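You operate a simulated robot arm through the tools that you are given. There is no shell and no other tool. Be economical: measure what you need, move in short steps, check, and stop when the job is done.

You are at the controls of a simulated robot arm. One attempt, no reset.

JOB
Dock the fine bottle, feed the yellow plate three lots of beads and put its lid on.
Fine: push the tray in to feed, pull it out after and leave it out.

It is judged by the outcome, as a careful person would: the job done as asked, and still so three seconds after it is handed in. It fails if anything else is knocked over, pushed out of place, dropped, spilled or broken. Lids that push on must go on centred and level and be pressed home; caps that screw on are set level and turned clockwise until they are tight.

ROBOT AND FRAMES
A 7-joint arm with a two-finger parallel gripper, fixed in place. Base frame: the origin is at the foot of the arm, x ahead of it, y to its left, z up. Lengths are in mm, angles in degrees, forces in N, time in s.
Its first joint turns from -166.0 to 166.0 degrees. Payload 4.4 kg.
The tool frame sits at the grasp point between the pads (the TCP): z along the fingers, y along the line on which they close. The tips reach 23 mm beyond it. Largest opening 94 mm; finger width 38, thickness 10; the body of the gripper, 54 by 96 mm, starts 39 mm behind the TCP.
Orientation is told as [roll, pitch, yaw] about the base's x, y, z axes, in that order, counted from this pose: with the fingers straight down and closing along the base's y, the tool's x points along the base's -x, its y along +y and its z along -z.

CONTROLS
- The arm moves only by the tool servo_tool. Its argument "plan" is a list of rows, each a list of 7 numbers: the shift along the tool's x, y, z in mm, then the turn, a rotation vector about the tool's x, y, z in degrees, then the closure in counts, from 0 (fully open) to 255 (shut). In form: [[dx, dy, dz, wx, wy, wz, gripper], ...]. A call has 1 to 12 rows; each row shifts and turns the commanded pose from where the row before left it, along the tool's axes as they then stand. Each row takes 0.2 s and may step no farther than 50 mm and 8.6 degrees from the row before; otherwise, or with a gripper value out of range, the whole call is refused. A pose out of reach is approached as far as the arm can. The call stops where the force on the tool passes 40 N (or 10 N more than at its start, if that is more) or the arm is blocked; 0.2 s more then pass. Each finger travels about 72 mm/s and halts on what it meets, pressing with about 24 N; the grip force reading is that of the motor and also rises with nothing between the fingers. The clock runs only during rows and for 0.2 s after the last one: add rows that do not move to give the fingers time. It gives the time, the measured TCP pose, the force on the tool (base axes), the opening and the grip force at its end, in the units of the frame above (readings bear some noise), with the torque about the TCP (base axes, N m) and any sound that the robot's microphone picked up.
- Cameras (640 x 400 px; columns grow to the right, rows downward): "scene" is fixed at [399.6, 651.3, 1542]; the picture's right is [-0.82, -0.57, 0.00], its down [-0.53, 0.75, -0.40] and it looks along [0.23, -0.32, -0.92] (base axes); focal length 347 px, centre (320, 200). "wrist" rides on the gripper at [86, 16, -75] in the tool frame; the picture's right is [-0.18, 0.98, 0.00], its down [-0.58, -0.11, -0.81] and it looks along [-0.79, -0.15, 0.59] (tool axes); focal length 243 px, centre (320, 200). There is no depth. A picture from a camera that has moved, and an enlarged one, comes with that camera's place and axes in the base frame and with its lens.
- get_image(camera): a new picture of that camera. It takes no simulated time.
- zoom(camera, box): a new picture of the part [left, top, right, bottom] of that camera's present view, enlarged. It takes no simulated time.
- finish_job(): hands the job in; it is judged then, once.

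Work in short steps. Places have to be worked out from the pictures, the camera data and where the tool is seen: move nearer, look again, correct. Check each grasp and each placing, and mend what went wrong. You have 120 turns and 64 pictures in all, those below and enlarged ones among them. Open the gripper and draw the arm clear of the work before you hand the job in, unless the task says otherwise; then end with one line.

The tools are called as a command line: name --pt "numbers of a row" for each row, then --argument value for the rest, lists and objects as JSON in quotes. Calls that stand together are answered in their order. servo_tool: Moves the arm, as the interface text tells. Its arguments: {"type":"object","properties":{"plan":{"type":"array","items":{"type":"array","items":{"type":"number"}}}},"required":["plan"]} The other tools are called the same way: get_image (camera) takes a picture; zoom (camera, box) takes an enlarged picture of a part of a camera's view; finish_job () hands the job in.

At the start:

```text
clock: 0.0
eef_pos: [342.3, 552.9, 1221.4]
ee_rot: [0.0, 0.0, -0.1]
force: [-0.8, -0.3, -1.0]
wrist_torque: [0.02, 0.02, 0.02]
grip_width: 94.2
finger_force: 0.1
```

scene: 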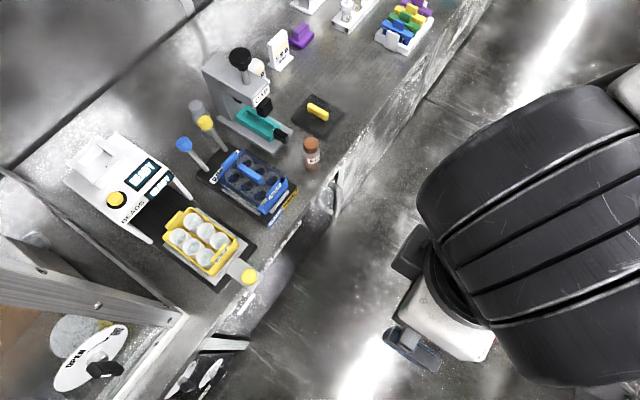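
wrist: 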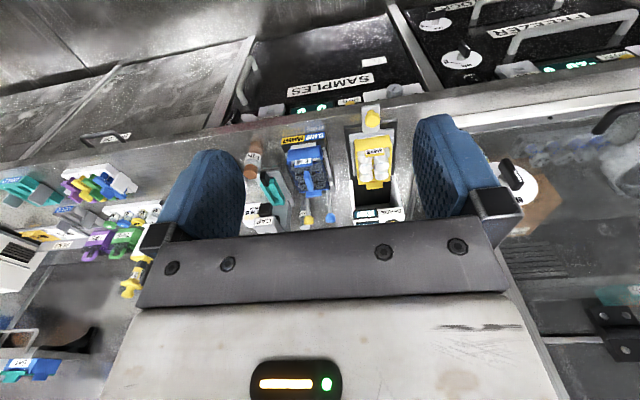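

I start with enlarged views of the bead machine and the neighbouring parts.

zoom --camera "scene" --box '[50, 110, 290, 300]'

zoom --camera "scene" --box '[170, 20, 370, 180]'

zoom --camera "wrist" --box '[220, 80, 440, 230]'

zoom --camera "wrist" --box '[0, 150, 200, 310]'

```text
2.11 times, centred on (170, 205) of scene
camera zoom: at [399.6, 651.3, 1542.0], right [-0.82, -0.57, 0.0], down [-0.53, 0.75, -0.4], along [0.23, -0.32, -0.92], focal length 730 px, centre (636, 190)
```

zoom: 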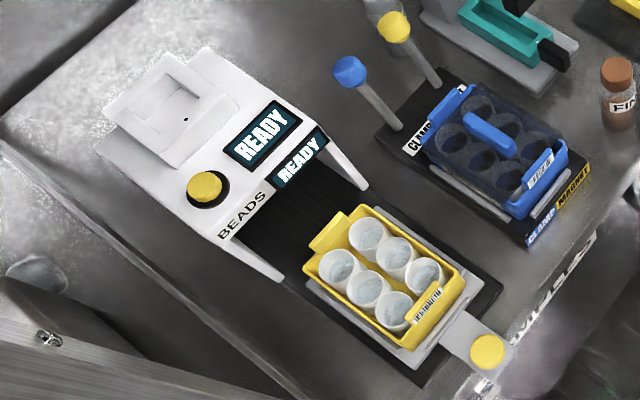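

```text
2.50 times, centred on (270, 100) of scene
camera zoom: at [399.6, 651.3, 1542.0], right [-0.82, -0.57, 0.0], down [-0.53, 0.75, -0.4], along [0.23, -0.32, -0.92], focal length 867 px, centre (445, 450)
```

zoom: 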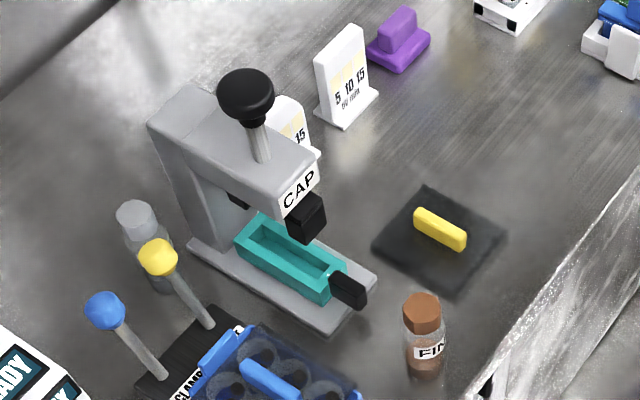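

```text
2.67 times, centred on (330, 155) of wrist
camera zoom: at [255.1, 569.3, 1296.6], right [0.18, 0.98, 0.0], down [0.58, -0.11, 0.81], along [0.79, -0.15, -0.59], focal length 647 px, centre (293, 320)
```

zoom: 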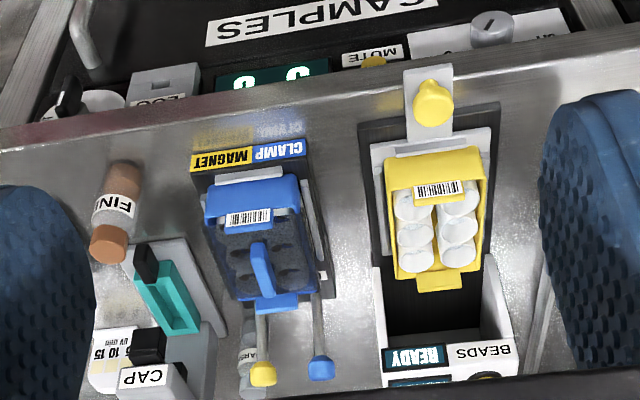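

```text
2.50 times, centred on (100, 230) of wrist
camera zoom: at [255.1, 569.3, 1296.6], right [0.18, 0.98, 0.0], down [0.58, -0.11, 0.81], along [0.79, -0.15, -0.59], focal length 606 px, centre (870, 125)
```

zoom: 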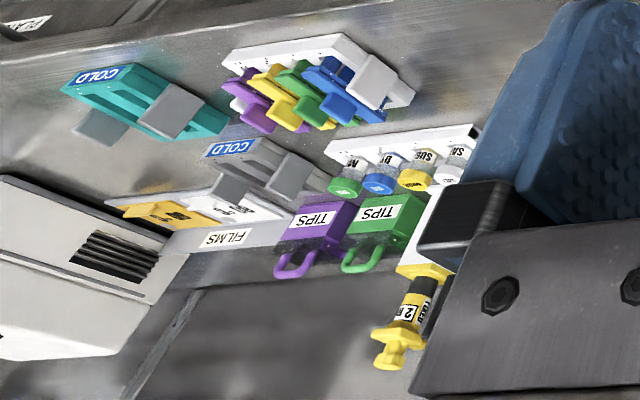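

The bottle cap triangulates to about (670,311,868) and the tray knob to about (599,623,828). The machine lies behind the knob at larger x, so I move closer for a better look.

servo_tool --pt "-35 0 25 0 0 0 0" --pt "-35 0 25 0 0 0 0" --pt "-35 0 25 0 0 0 0" --pt "-35 0 25 0 0 0 0" --pt "-35 0 25 0 0 0 0" --pt "-35 0 25 0 0 0 0"

get_image --camera "wrist"

```text
clock: 1.4
eef_pos: [549.9, 552.1, 1074.8]
ee_rot: [0.0, -0.1, 0.0]
force: [-0.4, -0.5, 0.2]
wrist_torque: [0.01, 0.01, 0.02]
grip_width: 94.0
finger_force: 0.0
```

```text
57 pictures are left
camera wrist: at [464.8, 567.1, 1148.8], right [0.18, 0.98, 0.0], down [0.58, -0.11, 0.81], along [0.79, -0.15, -0.59], focal length 243 px, centre (320, 200)
```

wrist: 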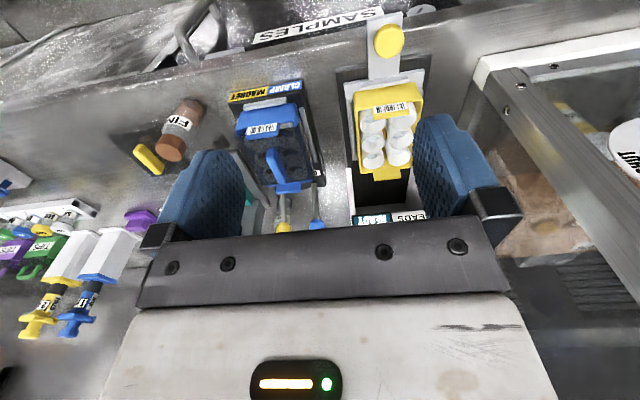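

The machine's front display comes out at about (816,592,940), taller than I had assumed. I go higher and further forward to look down onto its socket and button, which also tests reach.

servo_tool --pt "-30 0 -20 0 0 0 0" --pt "-30 0 -20 0 0 0 0" --pt "-30 0 -20 0 0 0 0" --pt "-30 0 -20 0 0 0 0" --pt "-30 0 -20 0 0 0 0" --pt "-30 0 -20 0 0 0 0" --pt "-30 0 0 0 0 0 0" --pt "-30 0 0 0 0 0 0"

get_image --camera "wrist"

```text
clock: 3.2
eef_pos: [792.5, 553.7, 1192.7]
ee_rot: [0.1, 0.0, -0.1]
force: [0.1, 0.1, 1.3]
wrist_torque: [-0.01, 0.01, -0.01]
grip_width: 94.1
finger_force: 0.0
```

```text
56 pictures are left
camera wrist: at [705.8, 568.6, 1267.8], right [0.18, 0.98, 0.0], down [0.58, -0.11, 0.81], along [0.79, -0.15, -0.59], focal length 243 px, centre (320, 200)
```

wrist: 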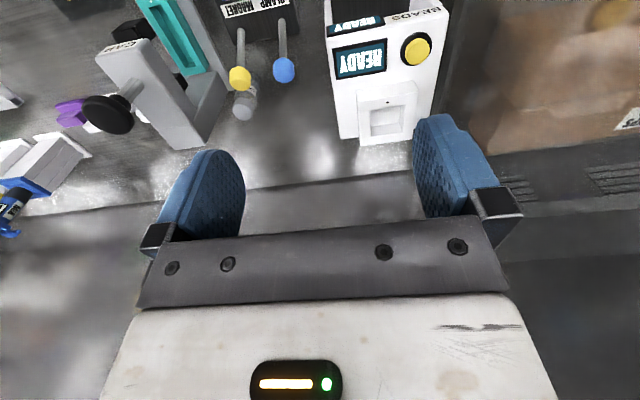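

The reach works here and the socket is in view. I zoom in on it.

zoom --camera "wrist" --box '[300, 0, 460, 150]'

zoom --camera "scene" --box '[60, 120, 200, 230]'

```text
2.67 times, centred on (380, 75) of wrist
camera zoom: at [705.8, 568.6, 1267.8], right [0.18, 0.98, 0.0], down [0.58, -0.11, 0.81], along [0.79, -0.15, -0.59], focal length 647 px, centre (160, 533)
```

zoom: 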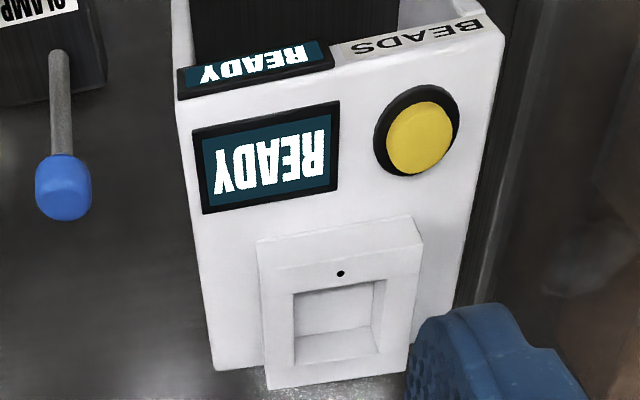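

```text
3.64 times, centred on (130, 175) of scene
camera zoom: at [399.6, 651.3, 1542.0], right [-0.82, -0.57, 0.0], down [-0.53, 0.75, -0.4], along [0.23, -0.32, -0.92], focal length 1261 px, centre (1011, 291)
```

zoom: 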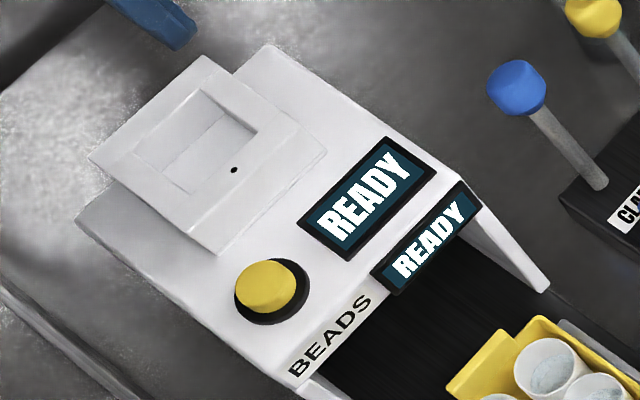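

The socket is a square recess with a dot on its front rim. Now I look closely at the Fine bottle, moving back and to the right.

servo_tool --pt "40 -28 0 0 0 0 0" --pt "40 -28 0 0 0 0 0" --pt "40 -28 15 0 0 0 0" --pt "40 -28 20 0 0 0 0" --pt "40 -28 20 0 0 0 0" --pt "40 -28 25 0 0 0 0" --pt "0 -28 40 0 0 0 0" --pt "0 -20 40 0 0 0 0"

get_image --camera "wrist"

```text
refused: row 3 steps farther than a row can; nothing moved
```

```text
53 pictures are left
camera wrist: at [705.8, 568.6, 1267.8], right [0.18, 0.98, 0.0], down [0.58, -0.11, 0.81], along [0.79, -0.15, -0.59], focal length 243 px, centre (320, 200)
```

wrist: 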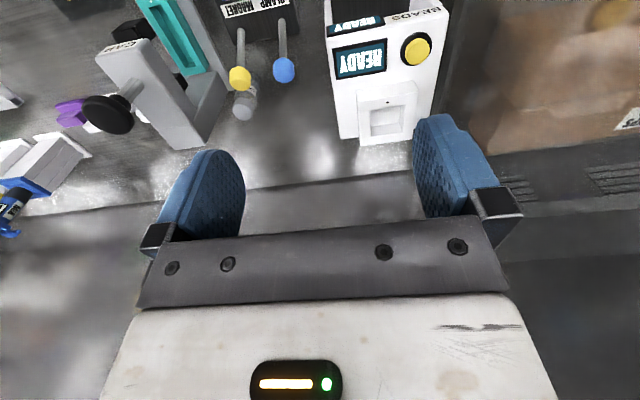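

That call was refused for step size, so I repeat it with shorter rows.

servo_tool --pt "40 -28 0 0 0 0 0" --pt "40 -28 0 0 0 0 0" --pt "40 -28 0 0 0 0 0" --pt "40 -28 0 0 0 0 0" --pt "35 -25 20 0 0 0 0" --pt "35 -25 20 0 0 0 0" --pt "0 -20 40 0 0 0 0" --pt "0 -20 40 0 0 0 0" --pt "0 -20 40 0 0 0 0"

zoom --camera "wrist" --box '[160, 20, 480, 220]'

```text
clock: 5.2
eef_pos: [563.3, 333.0, 1032.1]
ee_rot: [0.1, -0.2, 0.0]
force: [0.4, 0.5, 0.3]
wrist_torque: [0.03, 0.03, 0.01]
grip_width: 94.1
finger_force: 0.1
```

```text
2.00 times, centred on (320, 120) of wrist
camera zoom: at [477.6, 348.7, 1106.3], right [0.18, 0.98, 0.0], down [0.58, -0.11, 0.81], along [0.79, -0.15, -0.59], focal length 485 px, centre (320, 360)
```

zoom: 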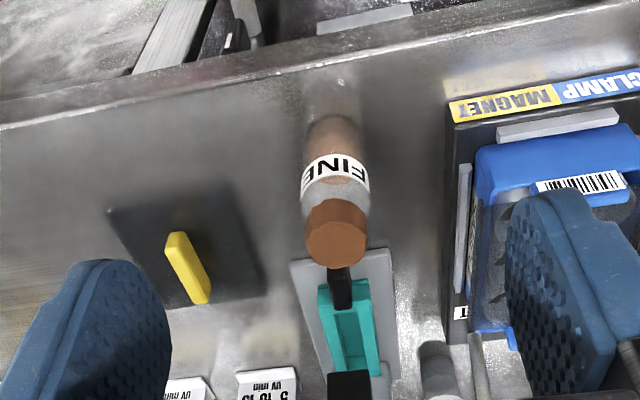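

I enlarge the bottle to see the shape of its cap and base.

zoom --camera "wrist" --box '[290, 60, 370, 160]'

zoom --camera "scene" --box '[285, 125, 335, 180]'

```text
4.00 times, centred on (330, 110) of wrist
camera zoom: at [477.6, 348.7, 1106.3], right [0.18, 0.98, 0.0], down [0.58, -0.11, 0.81], along [0.79, -0.15, -0.59], focal length 970 px, centre (280, 560)
```

zoom: 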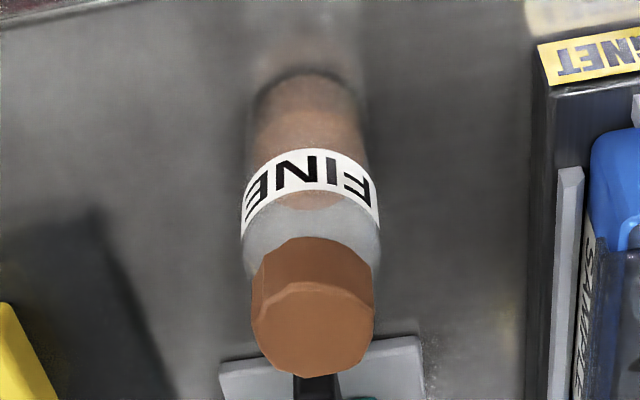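

```text
7.27 times, centred on (310, 152) of scene
camera zoom: at [399.6, 651.3, 1542.0], right [-0.82, -0.57, 0.0], down [-0.53, 0.75, -0.4], along [0.23, -0.32, -0.92], focal length 2521 px, centre (393, 546)
```

zoom: 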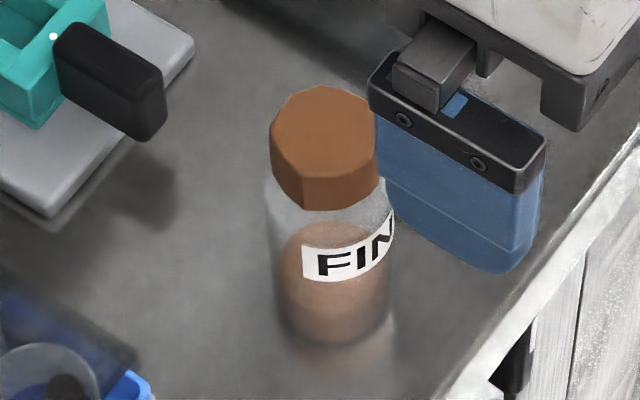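

The bottle's base sits at z≈789, its cap top is at (660,324,889), and the body is about 40 mm across. The socket is about 46 mm square, centred near (938,624), with its rim at z≈965 and its floor at z≈940. Reaching that far needs the fingers tilted forward with the camera on top, so I first yaw the tool about 180°.

servo_tool --pt "0 0 0 0 0 8.5 0" --pt "0 0 0 0 0 8.5 0" --pt "0 0 0 0 0 8.5 0" --pt "0 0 0 0 0 8.5 0" --pt "0 0 0 0 0 8.5 0" --pt "0 0 0 0 0 8.5 0" --pt "0 0 0 0 0 8.5 0" --pt "0 0 0 0 0 8.5 0" --pt "0 0 0 0 0 8.5 0" --pt "0 0 0 0 0 8.5 0"

```text
clock: 7.4
eef_pos: [561.1, 332.0, 1030.6]
ee_rot: [0.0, 0.0, -85.1]
force: [0.2, -0.2, 0.7]
wrist_torque: [0.0, 0.0, -0.01]
grip_width: 94.1
finger_force: 0.0
```

servo_tool --pt "0 0 0 0 0 8.1 0" --pt "0 0 0 0 0 8.1 0" --pt "0 0 0 0 0 8.1 0" --pt "0 0 0 0 0 8.1 0" --pt "0 0 0 0 0 8.1 0" --pt "0 0 0 0 0 8.1 0" --pt "0 0 0 0 0 8.1 0" --pt "0 0 0 0 0 8.1 0"

```text
clock: 9.2
eef_pos: [568.1, 324.3, 1037.6]
ee_rot: [-0.9, -0.5, -142.3]
force: [0.1, -0.4, -7.6]
wrist_torque: [-0.02, 0.09, 0.01]
grip_width: 94.1
finger_force: 0.0
out of reach, approached as far as the arm can: row 7, 8
```

Joint limit reached at yaw −142°, which means the tool's x axis points at azimuth 38°. That is good enough. I now tilt the fingers up towards horizontal in that direction.

servo_tool --pt "0 0 0 0 0 -2 0" --pt "0 0 0 0 8.5 0 0" --pt "0 0 0 0 8.5 0 0" --pt "0 0 0 0 8.5 0 0" --pt "0 0 0 0 8.5 0 0" --pt "0 0 0 0 8.5 0 0" --pt "0 0 0 0 8.5 0 0" --pt "0 0 0 0 8.5 0 0" --pt "0 0 0 0 8.5 0 0" --pt "0 0 0 0 8.5 0 0"

get_image --camera "wrist"

```text
clock: 11.1
eef_pos: [635.3, 359.2, 937.1]
ee_rot: [-5.3, 50.1, -144.6]
force: [-0.4, -1.0, 9.5]
wrist_torque: [-0.32, -0.35, 0.0]
grip_width: 94.1
finger_force: 0.0
stopped in row 9: the force on the tool passed its limit at 116 N (the readings are from after the stop); the commanded pose is now the measured one
```

```text
49 pictures are left
camera wrist: at [647.9, 340.0, 1050.3], right [0.53, -0.83, -0.2], down [-0.83, -0.55, 0.08], along [-0.17, 0.13, -0.98], focal length 243 px, centre (320, 200)
```

wrist: 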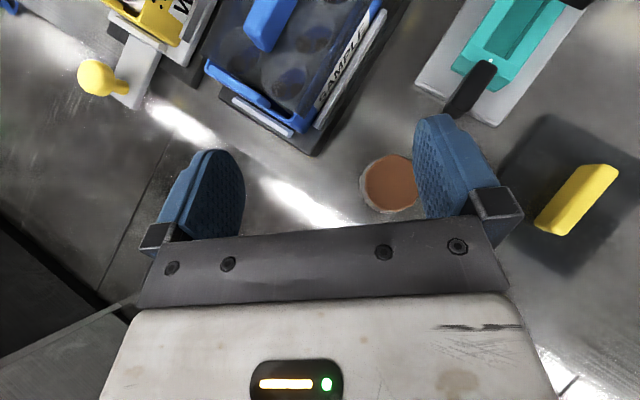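

The arm drifted and stopped with a force spike, so I check that nothing was disturbed.

get_image --camera "scene"

```text
48 pictures are left
```

scene: 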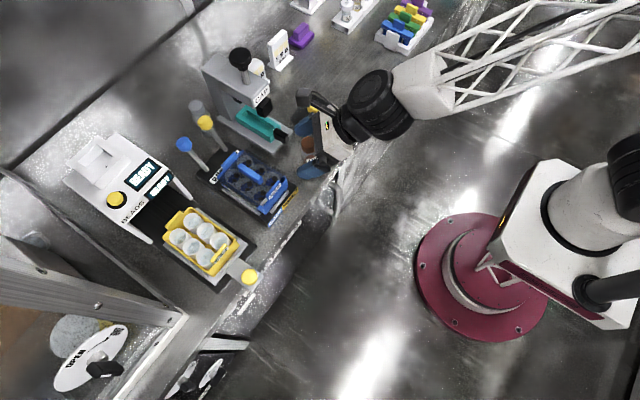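

The bottle still stands in place. I lift straight up and see whether the arm tracks the command.

servo_tool --pt "15 0 -13 0 0 0 0" --pt "23 0 -19 0 0 0 0" --pt "23 0 -19 0 0 0 0" --pt "23 0 -19 0 0 0 0"

```text
clock: 12.1
eef_pos: [638.8, 351.6, 1042.9]
ee_rot: [-5.4, 49.9, -144.8]
force: [-0.4, 1.2, -0.1]
wrist_torque: [-0.05, -0.04, 0.01]
grip_width: 94.1
finger_force: 0.1
```

It tracks. I keep tilting in small increments.

servo_tool --pt "0 0 0 0 8 0 0" --pt "0 0 0 0 8 0 0" --pt "0 0 0 0 8 0 0"

```text
clock: 13.1
eef_pos: [647.7, 357.5, 964.5]
ee_rot: [-12.4, 67.4, -152.6]
force: [0.9, 0.1, 0.9]
wrist_torque: [0.01, 0.02, -0.02]
grip_width: 94.2
finger_force: 0.0
stopped in row 3: the arm was blocked; the commanded pose is now the measured one
```

That is a wrist joint limit at about 68° of tilt. A tilt of about 55° should serve both the pick and the dock. I back the tilt off, level the closing line and raise a little.

servo_tool --pt "23 0 -9 0 0 0 0" --pt "23 0 -9 0 -6.5 0 0" --pt "0 0 0 0 -6.5 0 0" --pt "0 0 0 0 0 -5.1 0" --pt "0 0 0 0 0 0 0"

```text
clock: 14.3
eef_pos: [651.1, 355.5, 1015.3]
ee_rot: [-1.0, 55.0, -139.0]
force: [-1.1, 0.0, -0.1]
wrist_torque: [-0.03, -0.03, 0.02]
grip_width: 94.4
finger_force: 0.1
```

Now the fingers tilt 55° at azimuth 41° with a level closing line. I back off to a standoff about 110 mm from the bottle along the tool axis, with the gripper partly closed.

servo_tool --pt "-27 6 -6.5 0 0 0 50" --pt "-27 6 -6.5 0 0 0 50" --pt "-27 6 -6.5 0 0 0 50" --pt "-27 6 -6.5 0 0 0 50" --pt "-27 6 -6.5 0 0 0 50" --pt "0 0 0 0 0 0 50"

get_image --camera "wrist"

```text
clock: 15.7
eef_pos: [591.1, 262.3, 922.4]
ee_rot: [-1.1, 55.1, -139.0]
force: [-0.8, 0.6, 0.4]
wrist_torque: [0.0, 0.04, 0.0]
grip_width: 75.7
finger_force: 0.0
```

```text
47 pictures are left
camera wrist: at [593.7, 241.8, 1036.2], right [0.58, -0.8, -0.16], down [-0.81, -0.58, -0.01], along [-0.08, 0.14, -0.99], focal length 243 px, centre (320, 200)
```

wrist: 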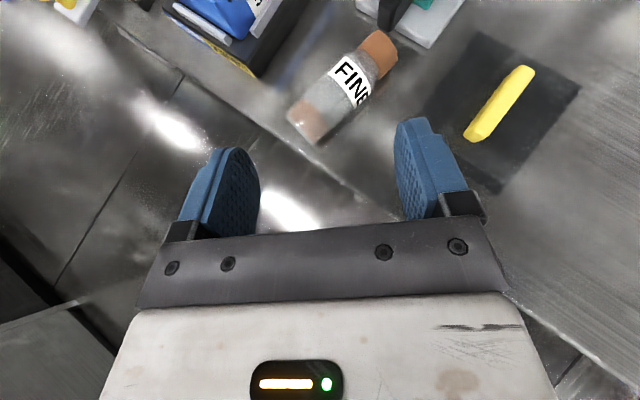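

The bottle looks tilted in this view, so I check it in the scene camera.

zoom --camera "scene" --box '[250, 80, 370, 190]'

zoom --camera "wrist" --box '[250, 0, 450, 180]'

```text
3.64 times, centred on (310, 135) of scene
camera zoom: at [399.6, 651.3, 1542.0], right [-0.82, -0.57, 0.0], down [-0.53, 0.75, -0.4], along [0.23, -0.32, -0.92], focal length 1261 px, centre (356, 436)
```

zoom: 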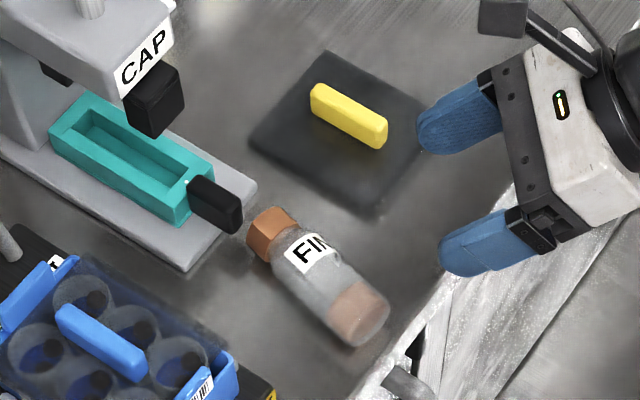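

```text
2.22 times, centred on (350, 90) of wrist
camera zoom: at [593.7, 241.8, 1036.2], right [0.58, -0.8, -0.16], down [-0.81, -0.58, -0.01], along [-0.08, 0.14, -0.99], focal length 539 px, centre (253, 444)
```

zoom: 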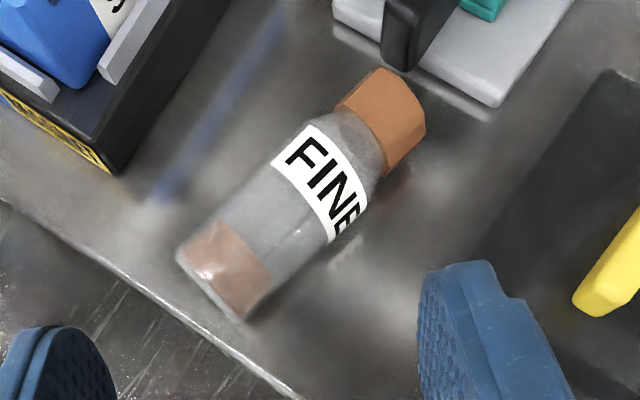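

The bottle was knocked over: it lies capped and unspilled, with its base at about (623,325), its cap at about (724,306) and its axis at azimuth −11°. I can recover by grasping it lying down and rotating it upright. First I raise the arm and undo the tilt well clear.

servo_tool --pt "33 0 -23 0 0 0 0" --pt "33 0 -23 0 0 0 0" --pt "33 0 -23 0 0 0 0" --pt "33 0 -23 0 0 0 0" --pt "0 0 0 0 -8.5 0 0" --pt "0 0 0 0 -8.5 0 0" --pt "0 0 0 0 -8.5 0 0" --pt "0 0 0 0 -8.5 0 0" --pt "0 0 0 0 -8.5 0 0" --pt "0 0 0 0 -8.5 0 0" --pt "0 0 0 0 -4 0 0"

servo_tool --pt "0 0 0 0 0 -8.5 0" --pt "0 0 0 0 0 -8.5 0" --pt "0 0 0 0 0 -8.5 0" --pt "0 0 0 0 0 -8.5 0" --pt "0 0 0 0 0 -8.5 0" --pt "0 0 0 0 0 -8.5 0" --pt "0 0 0 0 0 -8.5 0" --pt "0 0 0 0 0 -8.5 0" --pt "0 0 0 0 0 -8.5 0" --pt "0 0 0 0 0 -8.5 0" --pt "0 0 0 0 0 -8.5 0" --pt "0 0 0 0 0 -8.5 0"

servo_tool --pt "0 0 0 0 0 -8.5 0" --pt "0 0 0 0 0 -8.5 0" --pt "0 0 0 0 0 -8.5 0" --pt "0 0 0 0 0 -8.5 0" --pt "0 0 0 0 0 -8.5 0" --pt "0 0 0 0 0 -8.5 0" --pt "0 0 0 0 0 -8.5 0" --pt "0 0 0 0 0 -8.5 0" --pt "0 0 0 0 0 -8.5 0" --pt "0 0 0 0 0 -8.5 0" --pt "0 0 0 0 0 -8.5 0" --pt "0 0 0 0 0 -8.5 0"

```text
clock: 18.1
eef_pos: [594.0, 262.7, 1084.0]
ee_rot: [-0.6, 0.0, -138.2]
force: [0.5, -0.3, -0.6]
wrist_torque: [0.01, -0.02, 0.02]
grip_width: 94.0
finger_force: 0.0
```

```text
clock: 20.7
eef_pos: [593.5, 262.4, 1083.2]
ee_rot: [0.3, 0.6, -36.0]
force: [0.7, 0.7, 0.5]
wrist_torque: [0.01, 0.01, 0.01]
grip_width: 93.9
finger_force: 0.1
```

```text
clock: 23.3
eef_pos: [593.5, 263.3, 1083.7]
ee_rot: [0.5, -0.4, 66.0]
force: [0.2, -1.1, -0.9]
wrist_torque: [-0.02, -0.02, -0.01]
grip_width: 93.8
finger_force: 0.1
```

Yaw is going well and continues to about +169°.

servo_tool --pt "0 0 0 0 0 -8.6 0" --pt "0 0 0 0 0 -8.6 0" --pt "0 0 0 0 0 -8.6 0" --pt "0 0 0 0 0 -8.6 0" --pt "0 0 0 0 0 -8.6 0" --pt "0 0 0 0 0 -8.6 0" --pt "0 0 0 0 0 -8.6 0" --pt "0 0 0 0 0 -8.6 0" --pt "0 0 0 0 0 -8.6 0" --pt "0 0 0 0 0 -8.6 0" --pt "0 0 0 0 0 -8.6 0" --pt "0 0 0 0 0 -8.6 0"

get_image --camera "wrist"

```text
clock: 25.9
eef_pos: [593.4, 262.2, 1082.9]
ee_rot: [-0.5, -0.4, 169.2]
force: [-0.1, -0.6, -0.3]
wrist_torque: [-0.03, 0.01, -0.01]
grip_width: 94.1
finger_force: 0.0
```

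```text
44 pictures are left
camera wrist: at [675.9, 229.0, 1158.2], right [-0.37, -0.93, -0.01], down [-0.55, 0.21, 0.81], along [-0.75, 0.3, -0.58], focal length 243 px, centre (320, 200)
```

wrist: 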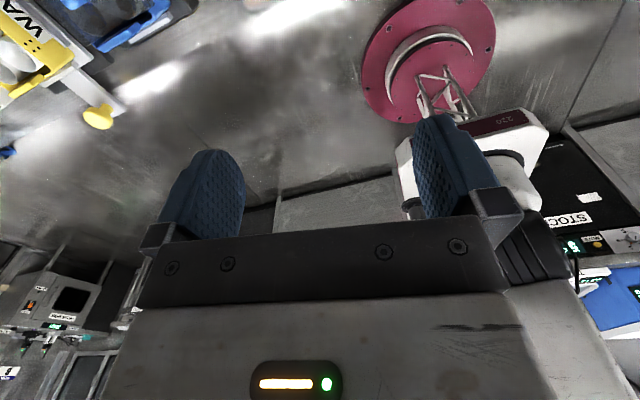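

Now I test whether a larger tilt is possible farther out near the dock, while still empty-handed.

servo_tool --pt "20 -34 -8 0 0 0 0" --pt "20 -34 -8 0 0 0 0" --pt "20 -34 -8 0 0 0 0" --pt "20 -34 -8 0 0 0 0" --pt "20 -34 -8 0 0 0 0" --pt "20 -34 -8 0 0 0 0" --pt "20 -34 -8 0 0 0 0" --pt "20 -34 -8 0 0 0 0" --pt "0 0 0 0 8.5 0 0" --pt "0 0 0 0 8.5 0 0" --pt "0 0 0 0 8.5 0 0" --pt "0 0 0 0 8.5 0 0"

servo_tool --pt "0 0 0 0 8.5 0 0" --pt "0 0 0 0 8.5 0 0" --pt "0 0 0 0 8.5 0 0" --pt "0 0 0 0 8.5 0 0" --pt "0 0 0 0 0 0 0"

```text
clock: 28.5
eef_pos: [804.3, 498.3, 1149.4]
ee_rot: [-0.5, 33.8, 168.8]
force: [-0.9, 0.6, -0.4]
wrist_torque: [0.0, -0.01, -0.01]
grip_width: 94.0
finger_force: 0.0
```

```text
clock: 29.7
eef_pos: [804.0, 498.8, 1148.9]
ee_rot: [-1.2, 67.5, 167.9]
force: [-0.3, 0.4, -0.2]
wrist_torque: [0.0, -0.01, 0.0]
grip_width: 94.2
finger_force: 0.0
```

servo_tool --pt "-3.4 -28.9 22.6 0 0 0 0" --pt "-3.4 -28.9 22.6 0 0 0 0" --pt "-3.4 -28.9 22.6 0 0 0 0" --pt "-3.4 -28.9 22.6 0 0 0 0" --pt "-3.4 -28.9 22.6 0 0 0 0" --pt "0 0 0 0 7.5 0 0" --pt "0 0 0 0 7.5 0 0" --pt "0 0 0 0 7.5 0 0" --pt "0 0 0 0 0 0 0"

get_image --camera "wrist"

```text
clock: 31.7
eef_pos: [927.3, 621.4, 1092.3]
ee_rot: [-106.1, 89.5, 63.0]
force: [-0.2, -0.7, 0.3]
wrist_torque: [0.02, -0.02, 0.06]
grip_width: 93.9
finger_force: 0.1
```

```text
43 pictures are left
camera wrist: at [849.6, 619.6, 1178.1], right [-0.19, -0.96, -0.19], down [-0.77, 0.26, -0.58], along [0.61, 0.04, -0.79], focal length 243 px, centre (320, 200)
```

wrist: 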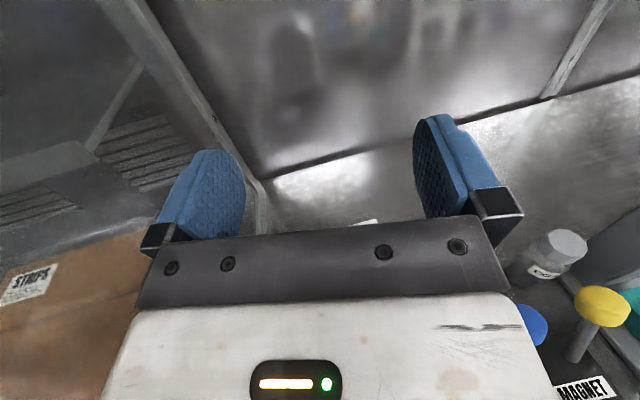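

Tilt of 90° at the dock works, so I can pick the lying bottle with fingers down and dock it upright directly. I retrace the path, then go above the bottle.

servo_tool --pt "0 0 0 0 -7.5 0 65" --pt "0 0 0 0 -7.5 0 65" --pt "0 0 0 0 -7.5 0 65" --pt "3.4 28.9 -22.6 0 0 0 65" --pt "3.4 28.9 -22.6 0 0 0 65" --pt "3.4 28.9 -22.6 0 0 0 65" --pt "3.4 28.9 -22.6 0 0 0 65" --pt "3.4 28.9 -22.6 0 0 0 65" --pt "0 0 0 0 -8.5 0 65" --pt "0 0 0 0 -8.5 0 65" --pt "0 0 0 0 -8.5 0 65" --pt "0 0 0 0 -8.5 0 65"

servo_tool --pt "0 0 0 0 -8.5 0 65" --pt "0 0 0 0 -8.5 0 65" --pt "0 0 0 0 -8.5 0 65" --pt "0 0 0 0 -8.5 0 65" --pt "-20 34 0 0 0 0 65" --pt "-20 34 0 0 0 0 65" --pt "-20 34 0 0 0 0 65" --pt "-20 34 20 0 0 0 65" --pt "-10 34 20 0 0 0 65" --pt "0 30 40 0 0 0 65" --pt "0 0 0 0 0 0 65"

get_image --camera "scene"

```text
clock: 34.3
eef_pos: [803.2, 499.1, 1148.4]
ee_rot: [-0.5, 33.6, 168.8]
force: [0.2, -0.2, -0.4]
wrist_torque: [0.02, 0.03, 0.02]
grip_width: 69.8
finger_force: 0.2
```

```text
clock: 36.7
eef_pos: [675.4, 317.8, 1068.2]
ee_rot: [-0.4, -0.4, 168.9]
force: [-0.4, -0.8, -0.2]
wrist_torque: [0.0, -0.01, -0.04]
grip_width: 70.2
finger_force: 0.0
```

```text
42 pictures are left
```

scene: 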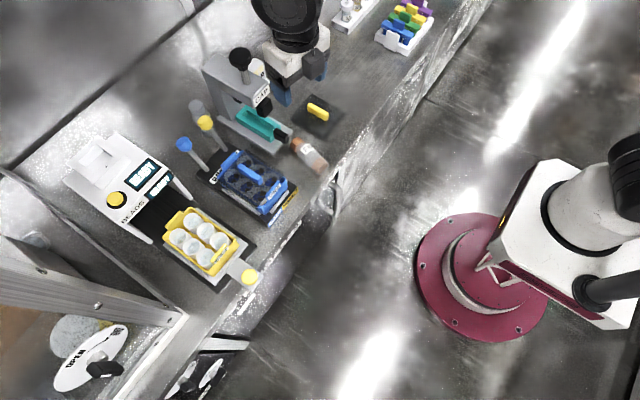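

servo_tool --pt "3 2 36 0 0 0 65" --pt "3 2 36 0 0 0 65" --pt "0 0 36 0 0 0 65"

get_image --camera "wrist"

zoom --camera "scene" --box '[210, 60, 350, 190]'

```text
clock: 37.5
eef_pos: [679.8, 315.7, 958.0]
ee_rot: [-0.6, -0.3, 169.1]
force: [0.6, -0.6, 0.3]
wrist_torque: [-0.04, 0.01, 0.0]
grip_width: 70.1
finger_force: 0.0
```

```text
41 pictures are left
camera wrist: at [761.9, 282.3, 1033.3], right [-0.37, -0.93, -0.01], down [-0.55, 0.21, 0.81], along [-0.75, 0.3, -0.58], focal length 243 px, centre (320, 200)
```

wrist: 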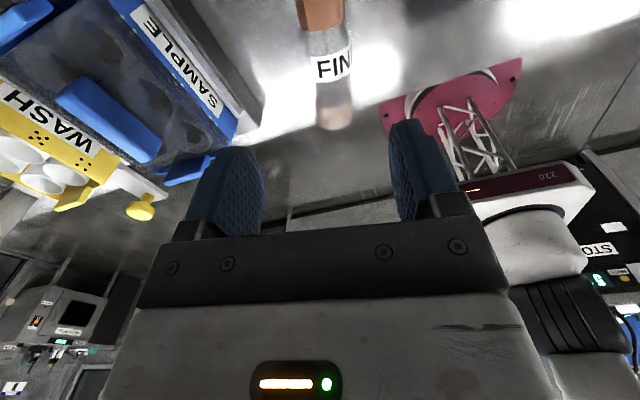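

```text
3.08 times, centred on (280, 125) of scene
camera zoom: at [399.6, 651.3, 1542.0], right [-0.82, -0.57, 0.0], down [-0.53, 0.75, -0.4], along [0.23, -0.32, -0.92], focal length 1067 px, centre (443, 431)
```

zoom: 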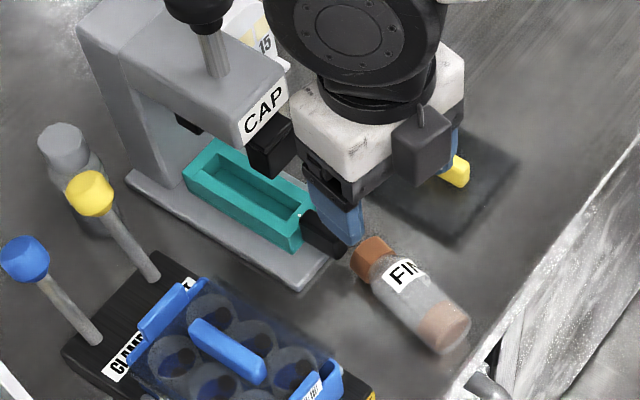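

The bottle's axis runs from about (622,324) to (724,310), and the grip point 60 mm from the base is right under the tool. I align yaw, tilt 6° for camera clearance, descend to z≈820 and close.

servo_tool --pt "0 0 0 0 0 -3 65" --pt "0 0 0 0 6 0 65" --pt "-2.9 0 27.6 0 0 0 65" --pt "-2.9 0 27.6 0 0 0 65" --pt "-2.9 0 27.6 0 0 0 65" --pt "-2.9 0 27.6 0 0 0 65"

zoom --camera "scene" --box '[210, 60, 350, 190]'

```text
clock: 38.9
eef_pos: [679.6, 315.4, 848.8]
ee_rot: [-0.5, 5.6, 171.9]
force: [-5.8, -0.3, 2.1]
wrist_torque: [-0.01, -0.73, -0.25]
grip_width: 69.7
finger_force: 0.1
```

```text
3.08 times, centred on (280, 125) of scene
camera zoom: at [399.6, 651.3, 1542.0], right [-0.82, -0.57, 0.0], down [-0.53, 0.75, -0.4], along [0.23, -0.32, -0.92], focal length 1067 px, centre (443, 431)
```

zoom: 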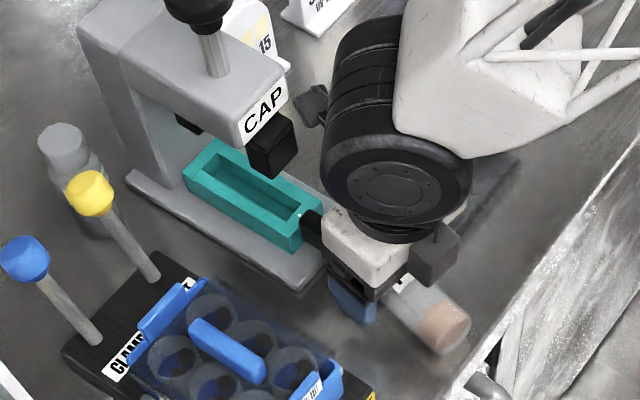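

A −6 N side force shows the camera housing touching the CAP head. I back off 7 mm along the bottle with slightly more tilt, then descend.

servo_tool --pt "-7 0 -1 0 0 0 65" --pt "0 0 0 0 2.5 0 65" --pt "0 0 0 0 0 0 65"

```text
clock: 39.7
eef_pos: [671.8, 317.0, 850.0]
ee_rot: [-0.4, 8.1, 172.0]
force: [0.0, 0.1, 0.5]
wrist_torque: [-0.02, -0.01, 0.0]
grip_width: 70.3
finger_force: 0.1
```

The contact is gone. I descend and close on the bottle.

servo_tool --pt "-2 0 14.5 0 0 0 65" --pt "-2 0 15 0 0 0 65" --pt "0 0 0 0 0 0 65"

servo_tool --pt "0 0 0 0 0 0 255" --pt "0 0 0 0 0 0 255" --pt "0 0 0 0 0 0 255" --pt "0 0 0 0 0 0 255"

zoom --camera "scene" --box '[210, 60, 350, 190]'

```text
clock: 40.4
eef_pos: [673.8, 318.5, 825.6]
ee_rot: [-0.5, 8.2, 172.1]
force: [-10.6, -0.9, 13.5]
wrist_torque: [-0.54, 0.56, -0.35]
grip_width: 71.3
finger_force: 1.5
stopped in row 3: the force on the tool passed its limit at 61 N (the readings are from after the stop); the commanded pose is now the measured one
```

```text
clock: 41.4
eef_pos: [673.7, 317.7, 825.9]
ee_rot: [-0.5, 8.2, 172.0]
force: [4.2, 3.0, 11.3]
wrist_torque: [-0.07, -0.01, 0.07]
grip_width: 38.4
finger_force: 23.3
```

```text
3.08 times, centred on (280, 125) of scene
camera zoom: at [399.6, 651.3, 1542.0], right [-0.82, -0.57, 0.0], down [-0.53, 0.75, -0.4], along [0.23, -0.32, -0.92], focal length 1067 px, centre (443, 431)
```

zoom: 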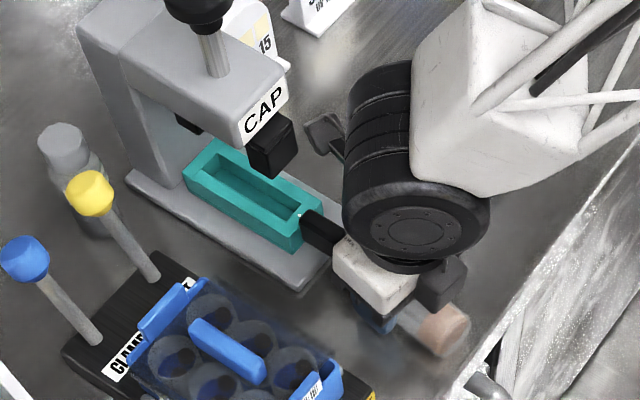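

Gripped at 38.4 mm. The fingertips touched the bench, which puts it at z≈800. I lift straight up, edging away from the CAP press.

servo_tool --pt "1 0 -20 0 0 0 255" --pt "1 0 -40 0 0 0 255" --pt "1 0 -45 0 0 0 255" --pt "1 0 -45 0 0 0 255" --pt "1 0 -45 0 0 0 255" --pt "1 0 -45 0 0 0 255" --pt "1 0 -45 0 0 0 255"

get_image --camera "scene"

```text
clock: 43.0
eef_pos: [639.2, 322.2, 1109.9]
ee_rot: [-0.4, 8.2, 171.9]
force: [0.3, -1.2, -0.5]
wrist_torque: [-0.05, 0.02, -0.02]
grip_width: 38.7
finger_force: 23.8
```

```text
37 pictures are left
```

scene: 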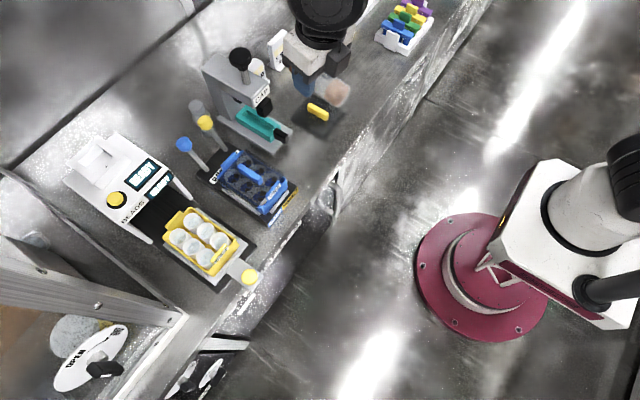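

Bottle held firmly. I level the tilt, rotate the approach azimuth to about +10° to keep the gripper away from the button, then move out towards the dock.

servo_tool --pt "0 0 0 0 -8 0 255" --pt "0 0 0 0 0 -6 255" --pt "0 0 0 0 0 -6 255" --pt "0 0 0 0 0 -6 255" --pt "31.6 -24.5 -7.5 0 0 0 255" --pt "31.6 -24.5 -7.5 0 0 0 255" --pt "31.6 -24.5 -7.5 0 0 0 255" --pt "31.6 -24.5 -7.5 0 0 0 255" --pt "31.6 -24.5 -7.5 0 0 0 255" --pt "31.6 -24.5 -7.5 0 0 0 255"

servo_tool --pt "0 0 0 0 8.4 0 255" --pt "0 0 0 0 8.4 0 255" --pt "0 0 0 0 8.4 0 255" --pt "0 0 0 0 8.4 0 255" --pt "0 0 0 0 8.4 0 255" --pt "0 0 0 0 8.4 0 255" --pt "0 0 0 0 8.4 0 255" --pt "0 0 0 0 8.4 0 255" --pt "0 0 0 0 0 0 255"

```text
clock: 45.1
eef_pos: [803.9, 494.9, 1156.6]
ee_rot: [-0.5, 0.5, -170.1]
force: [0.3, 0.2, -1.3]
wrist_torque: [-0.01, -0.04, 0.0]
grip_width: 38.8
finger_force: 24.2
```

```text
clock: 47.1
eef_pos: [802.2, 497.3, 1155.5]
ee_rot: [-1.0, 67.5, -170.8]
force: [1.1, 0.2, -0.9]
wrist_torque: [-0.03, 0.01, -0.03]
grip_width: 38.6
finger_force: 23.9
```

servo_tool --pt "-3.3 -20.7 33.8 0 0 0 255" --pt "-3.3 -20.7 33.8 0 0 0 255" --pt "-3.3 -20.7 33.8 0 0 0 255" --pt "-3.3 -20.7 33.8 0 0 0 255" --pt "-3.3 -20.7 33.8 0 0 0 255" --pt "0 0 0 0 8.4 0 255" --pt "0 0 0 0 8.4 0 255" --pt "0 0 0 0 8.4 0 255" --pt "0 0 0 0 0 0 255"

zoom --camera "scene" --box '[40, 90, 220, 240]'

get_image --camera "wrist"

```text
clock: 49.1
eef_pos: [930.3, 627.8, 1075.9]
ee_rot: [-171.6, 87.2, 18.6]
force: [-1.2, -0.3, -1.1]
wrist_torque: [-0.01, 0.04, -0.01]
grip_width: 39.0
finger_force: 23.9
```

```text
2.67 times, centred on (130, 165) of scene
camera zoom: at [399.6, 651.3, 1542.0], right [-0.82, -0.57, 0.0], down [-0.53, 0.75, -0.4], along [0.23, -0.32, -0.92], focal length 924 px, centre (827, 293)
```

zoom: 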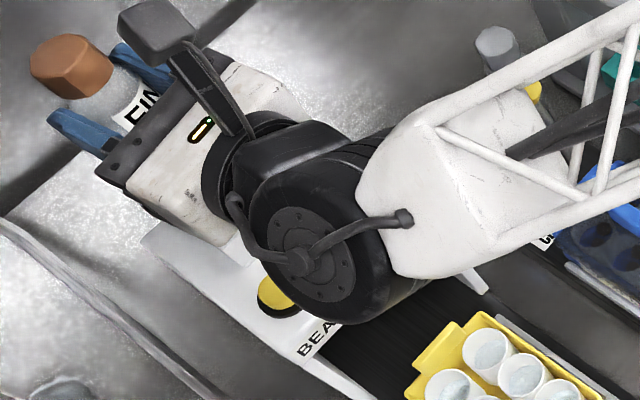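

```text
35 pictures are left
camera wrist: at [855.8, 595.6, 1159.4], right [0.18, -0.96, -0.19], down [-0.79, -0.02, -0.62], along [0.59, 0.26, -0.76], focal length 243 px, centre (320, 200)
```

wrist: 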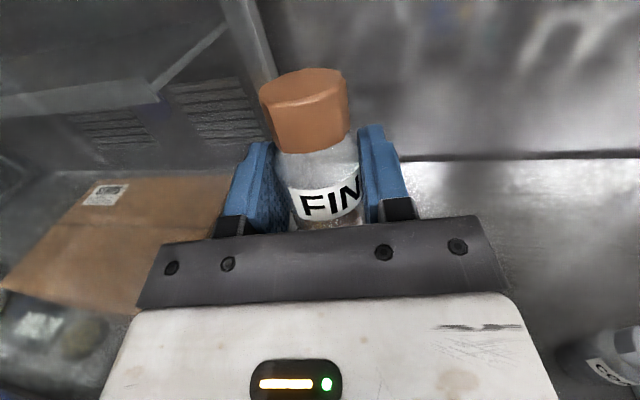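

The bottle is upright with a small lean. My two estimates put the socket centre at about (940,624). I take out most of the lean, align above the socket and come down to just above the rim.

servo_tool --pt "0 0 0 0 4 0 255" --pt "-20 2.7 0.5 0 0 0 255" --pt "-20 2.8 0.5 0 0 0 255" --pt "0 0 0 0 0 0 255"

zoom --camera "scene" --box '[50, 90, 170, 200]'

```text
clock: 50.1
eef_pos: [936.1, 623.1, 1040.3]
ee_rot: [-176.0, 83.1, 14.0]
force: [-3.6, 3.6, 20.8]
wrist_torque: [0.04, -0.16, 0.02]
grip_width: 39.3
finger_force: 24.2
```

```text
3.64 times, centred on (110, 145) of scene
camera zoom: at [399.6, 651.3, 1542.0], right [-0.82, -0.57, 0.0], down [-0.53, 0.75, -0.4], along [0.23, -0.32, -0.92], focal length 1261 px, centre (1084, 400)
```

zoom: 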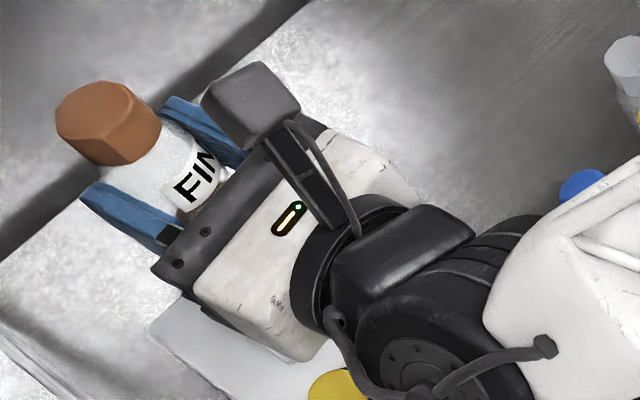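

Contact at about 21 N, roughly 16 mm ahead of the TCP. The base is sitting on the far rim, so the rim is higher (z≈978) and the socket centre is nearer x≈931. I lift a touch, shift back 8 mm and lower gently.

servo_tool --pt "5 0 0.5 0 0 0 255" --pt "1 0 -8 0 0 0 255" --pt "-5 0 -0.5 0 0 0 255" --pt "-5 0 -0.5 0 0 0 255" --pt "0 0 0 0 0 0 255"

```text
clock: 51.2
eef_pos: [929.1, 621.8, 1038.4]
ee_rot: [-175.7, 83.0, 14.6]
force: [-2.7, -0.6, 3.8]
wrist_torque: [-0.15, 0.39, -0.01]
grip_width: 38.8
finger_force: 24.0
stopped in row 5: the force on the tool passed its limit at 46 N (the readings are from after the stop); the commanded pose is now the measured one
```

zoom --camera "scene" --box '[50, 100, 230, 250]'

get_image --camera "wrist"

```text
2.67 times, centred on (140, 175) of scene
camera zoom: at [399.6, 651.3, 1542.0], right [-0.82, -0.57, 0.0], down [-0.53, 0.75, -0.4], along [0.23, -0.32, -0.92], focal length 924 px, centre (800, 267)
```

zoom: 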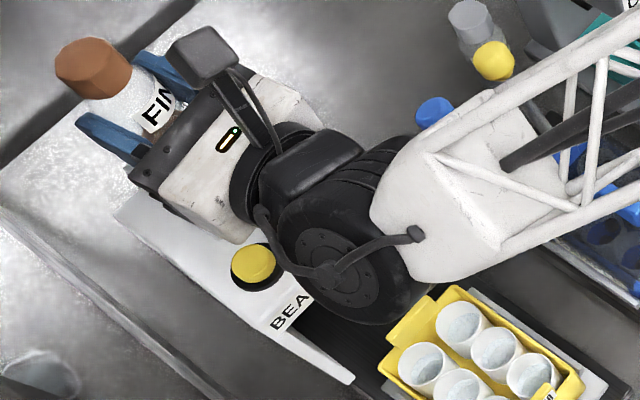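

```text
32 pictures are left
camera wrist: at [849.3, 589.8, 1115.2], right [0.19, -0.96, -0.19], down [-0.74, -0.01, -0.67], along [0.65, 0.27, -0.71], focal length 243 px, centre (320, 200)
```

wrist: 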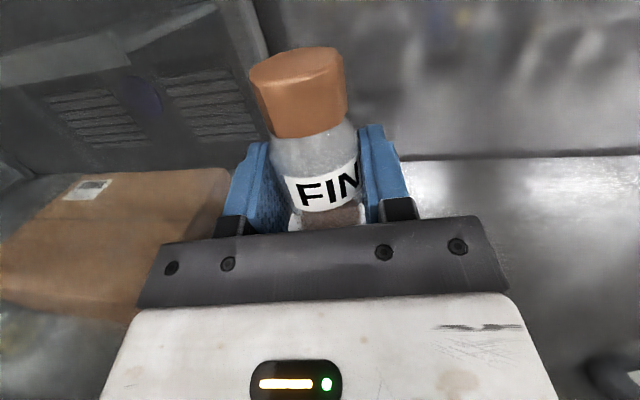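

The wrist views show the bottle slid up about 8 mm in the grip. So the bottle itself touched a flat rim at z≈985, and its axis sits about 14 mm ahead of the TCP. Re-solving with a rim at about 980–985 puts the socket centre near (926,623). I lift, move back 16 mm and lower gently.

servo_tool --pt "8 0 1 0 0 0 255" --pt "1.9 -2 -15.9 0 0 0 255" --pt "-4 0 -0.5 0 0 0 255" --pt "-4 0 -0.5 0 0 0 255" --pt "-3 0 -0.3 0 0 0 255"

```text
clock: 52.4
eef_pos: [915.3, 621.3, 1037.0]
ee_rot: [-175.3, 82.8, 14.7]
force: [1.4, -1.6, 17.9]
wrist_torque: [-0.15, 0.15, 0.0]
grip_width: 38.8
finger_force: 23.8
```

Contact is now on the near rim, about 12 mm behind the TCP, and the earlier one was on the far rim. The opening spans roughly x 906–952. I shift forward 4 mm and try again.

servo_tool --pt "5 0 0.5 0 0 0 255" --pt "-0.5 0 4 0 0 0 255" --pt "-4 0 -0.5 0 0 0 255" --pt "-4 0 -0.5 0 0 0 255" --pt "0 0 0 0 0 0 255"

```text
clock: 53.6
eef_pos: [917.1, 621.9, 1030.3]
ee_rot: [-175.8, 83.0, 14.3]
force: [5.7, -0.1, -2.1]
wrist_torque: [-0.02, -0.29, 0.03]
grip_width: 38.8
finger_force: 24.1
```

It is entering the recess, with only a light side force at the base. I nudge forward 2 mm and continue down.

servo_tool --pt "0 0 2 0 0 0 255" --pt "-4 0 -0.5 0 0 0 255" --pt "-4 0 -0.5 0 0 0 255" --pt "0 0 0 0 0 0 255"

```text
clock: 54.6
eef_pos: [918.6, 622.9, 1023.8]
ee_rot: [-175.8, 83.0, 14.3]
force: [0.1, -1.6, -1.4]
wrist_torque: [-0.12, 0.05, -0.02]
grip_width: 38.7
finger_force: 23.8
```

Free of contact and going deeper. I continue in small steps.

servo_tool --pt "-4 0 -0.5 0 0 0 255" --pt "-4 0 -0.5 0 0 0 255" --pt "0 0 0 0 0 0 255"

```text
clock: 55.4
eef_pos: [919.0, 623.2, 1016.4]
ee_rot: [-175.8, 83.0, 14.4]
force: [-5.7, -8.9, 6.6]
wrist_torque: [-0.68, 0.45, -0.08]
grip_width: 38.7
finger_force: 23.8
```

Side forces now push at the base towards −y and −x (wall contact). I ease that way by 2 mm and 1 mm, then step down.

servo_tool --pt "0 2 -1 0 0 0 255" --pt "0 0 0 0 0 0 255"

servo_tool --pt "-3 0 -0.4 0 0 0 255" --pt "0 0 0 0 0 0 255"

```text
clock: 56.0
eef_pos: [918.4, 619.7, 1016.2]
ee_rot: [-175.6, 82.9, 14.4]
force: [-1.8, 5.4, 7.4]
wrist_torque: [-0.2, 0.38, -0.25]
grip_width: 38.9
finger_force: 24.1
```

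```text
clock: 56.7
eef_pos: [918.9, 620.4, 1016.4]
ee_rot: [-175.1, 82.8, 14.8]
force: [-0.1, 1.5, 4.5]
wrist_torque: [-0.13, 0.2, -0.04]
grip_width: 38.6
finger_force: 24.3
stopped in row 2: the force on the tool passed its limit at 41 N (the readings are from after the stop); the commanded pose is now the measured one
```

There is a firm contact at z=1016. By geometry that is the underside of the gripper body meeting the rim, with the bottle base about 20 mm deep and a few mm from the floor. I raise 2 mm and open gradually so the bottle settles.

servo_tool --pt "1.5 0 0.2 0 0 0 255" --pt "0 0 0 0 0 0 140" --pt "0 0 0 0 0 0 130" --pt "0 0 0 0 0 0 110" --pt "0 0 0 0 0 0 80"

get_image --camera "wrist"

```text
clock: 57.9
eef_pos: [918.7, 620.7, 1017.0]
ee_rot: [-175.3, 82.7, 14.8]
force: [0.6, -0.5, 0.6]
wrist_torque: [0.04, -0.01, -0.02]
grip_width: 64.5
finger_force: 0.0
```

```text
31 pictures are left
camera wrist: at [838.4, 588.4, 1094.1], right [0.19, -0.96, -0.19], down [-0.74, -0.01, -0.68], along [0.65, 0.27, -0.71], focal length 243 px, centre (320, 200)
```

wrist: 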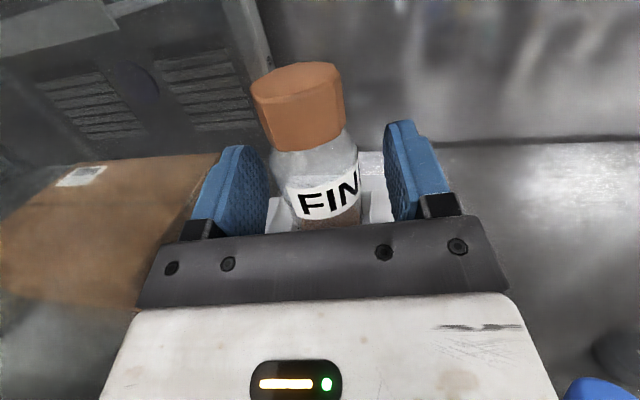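

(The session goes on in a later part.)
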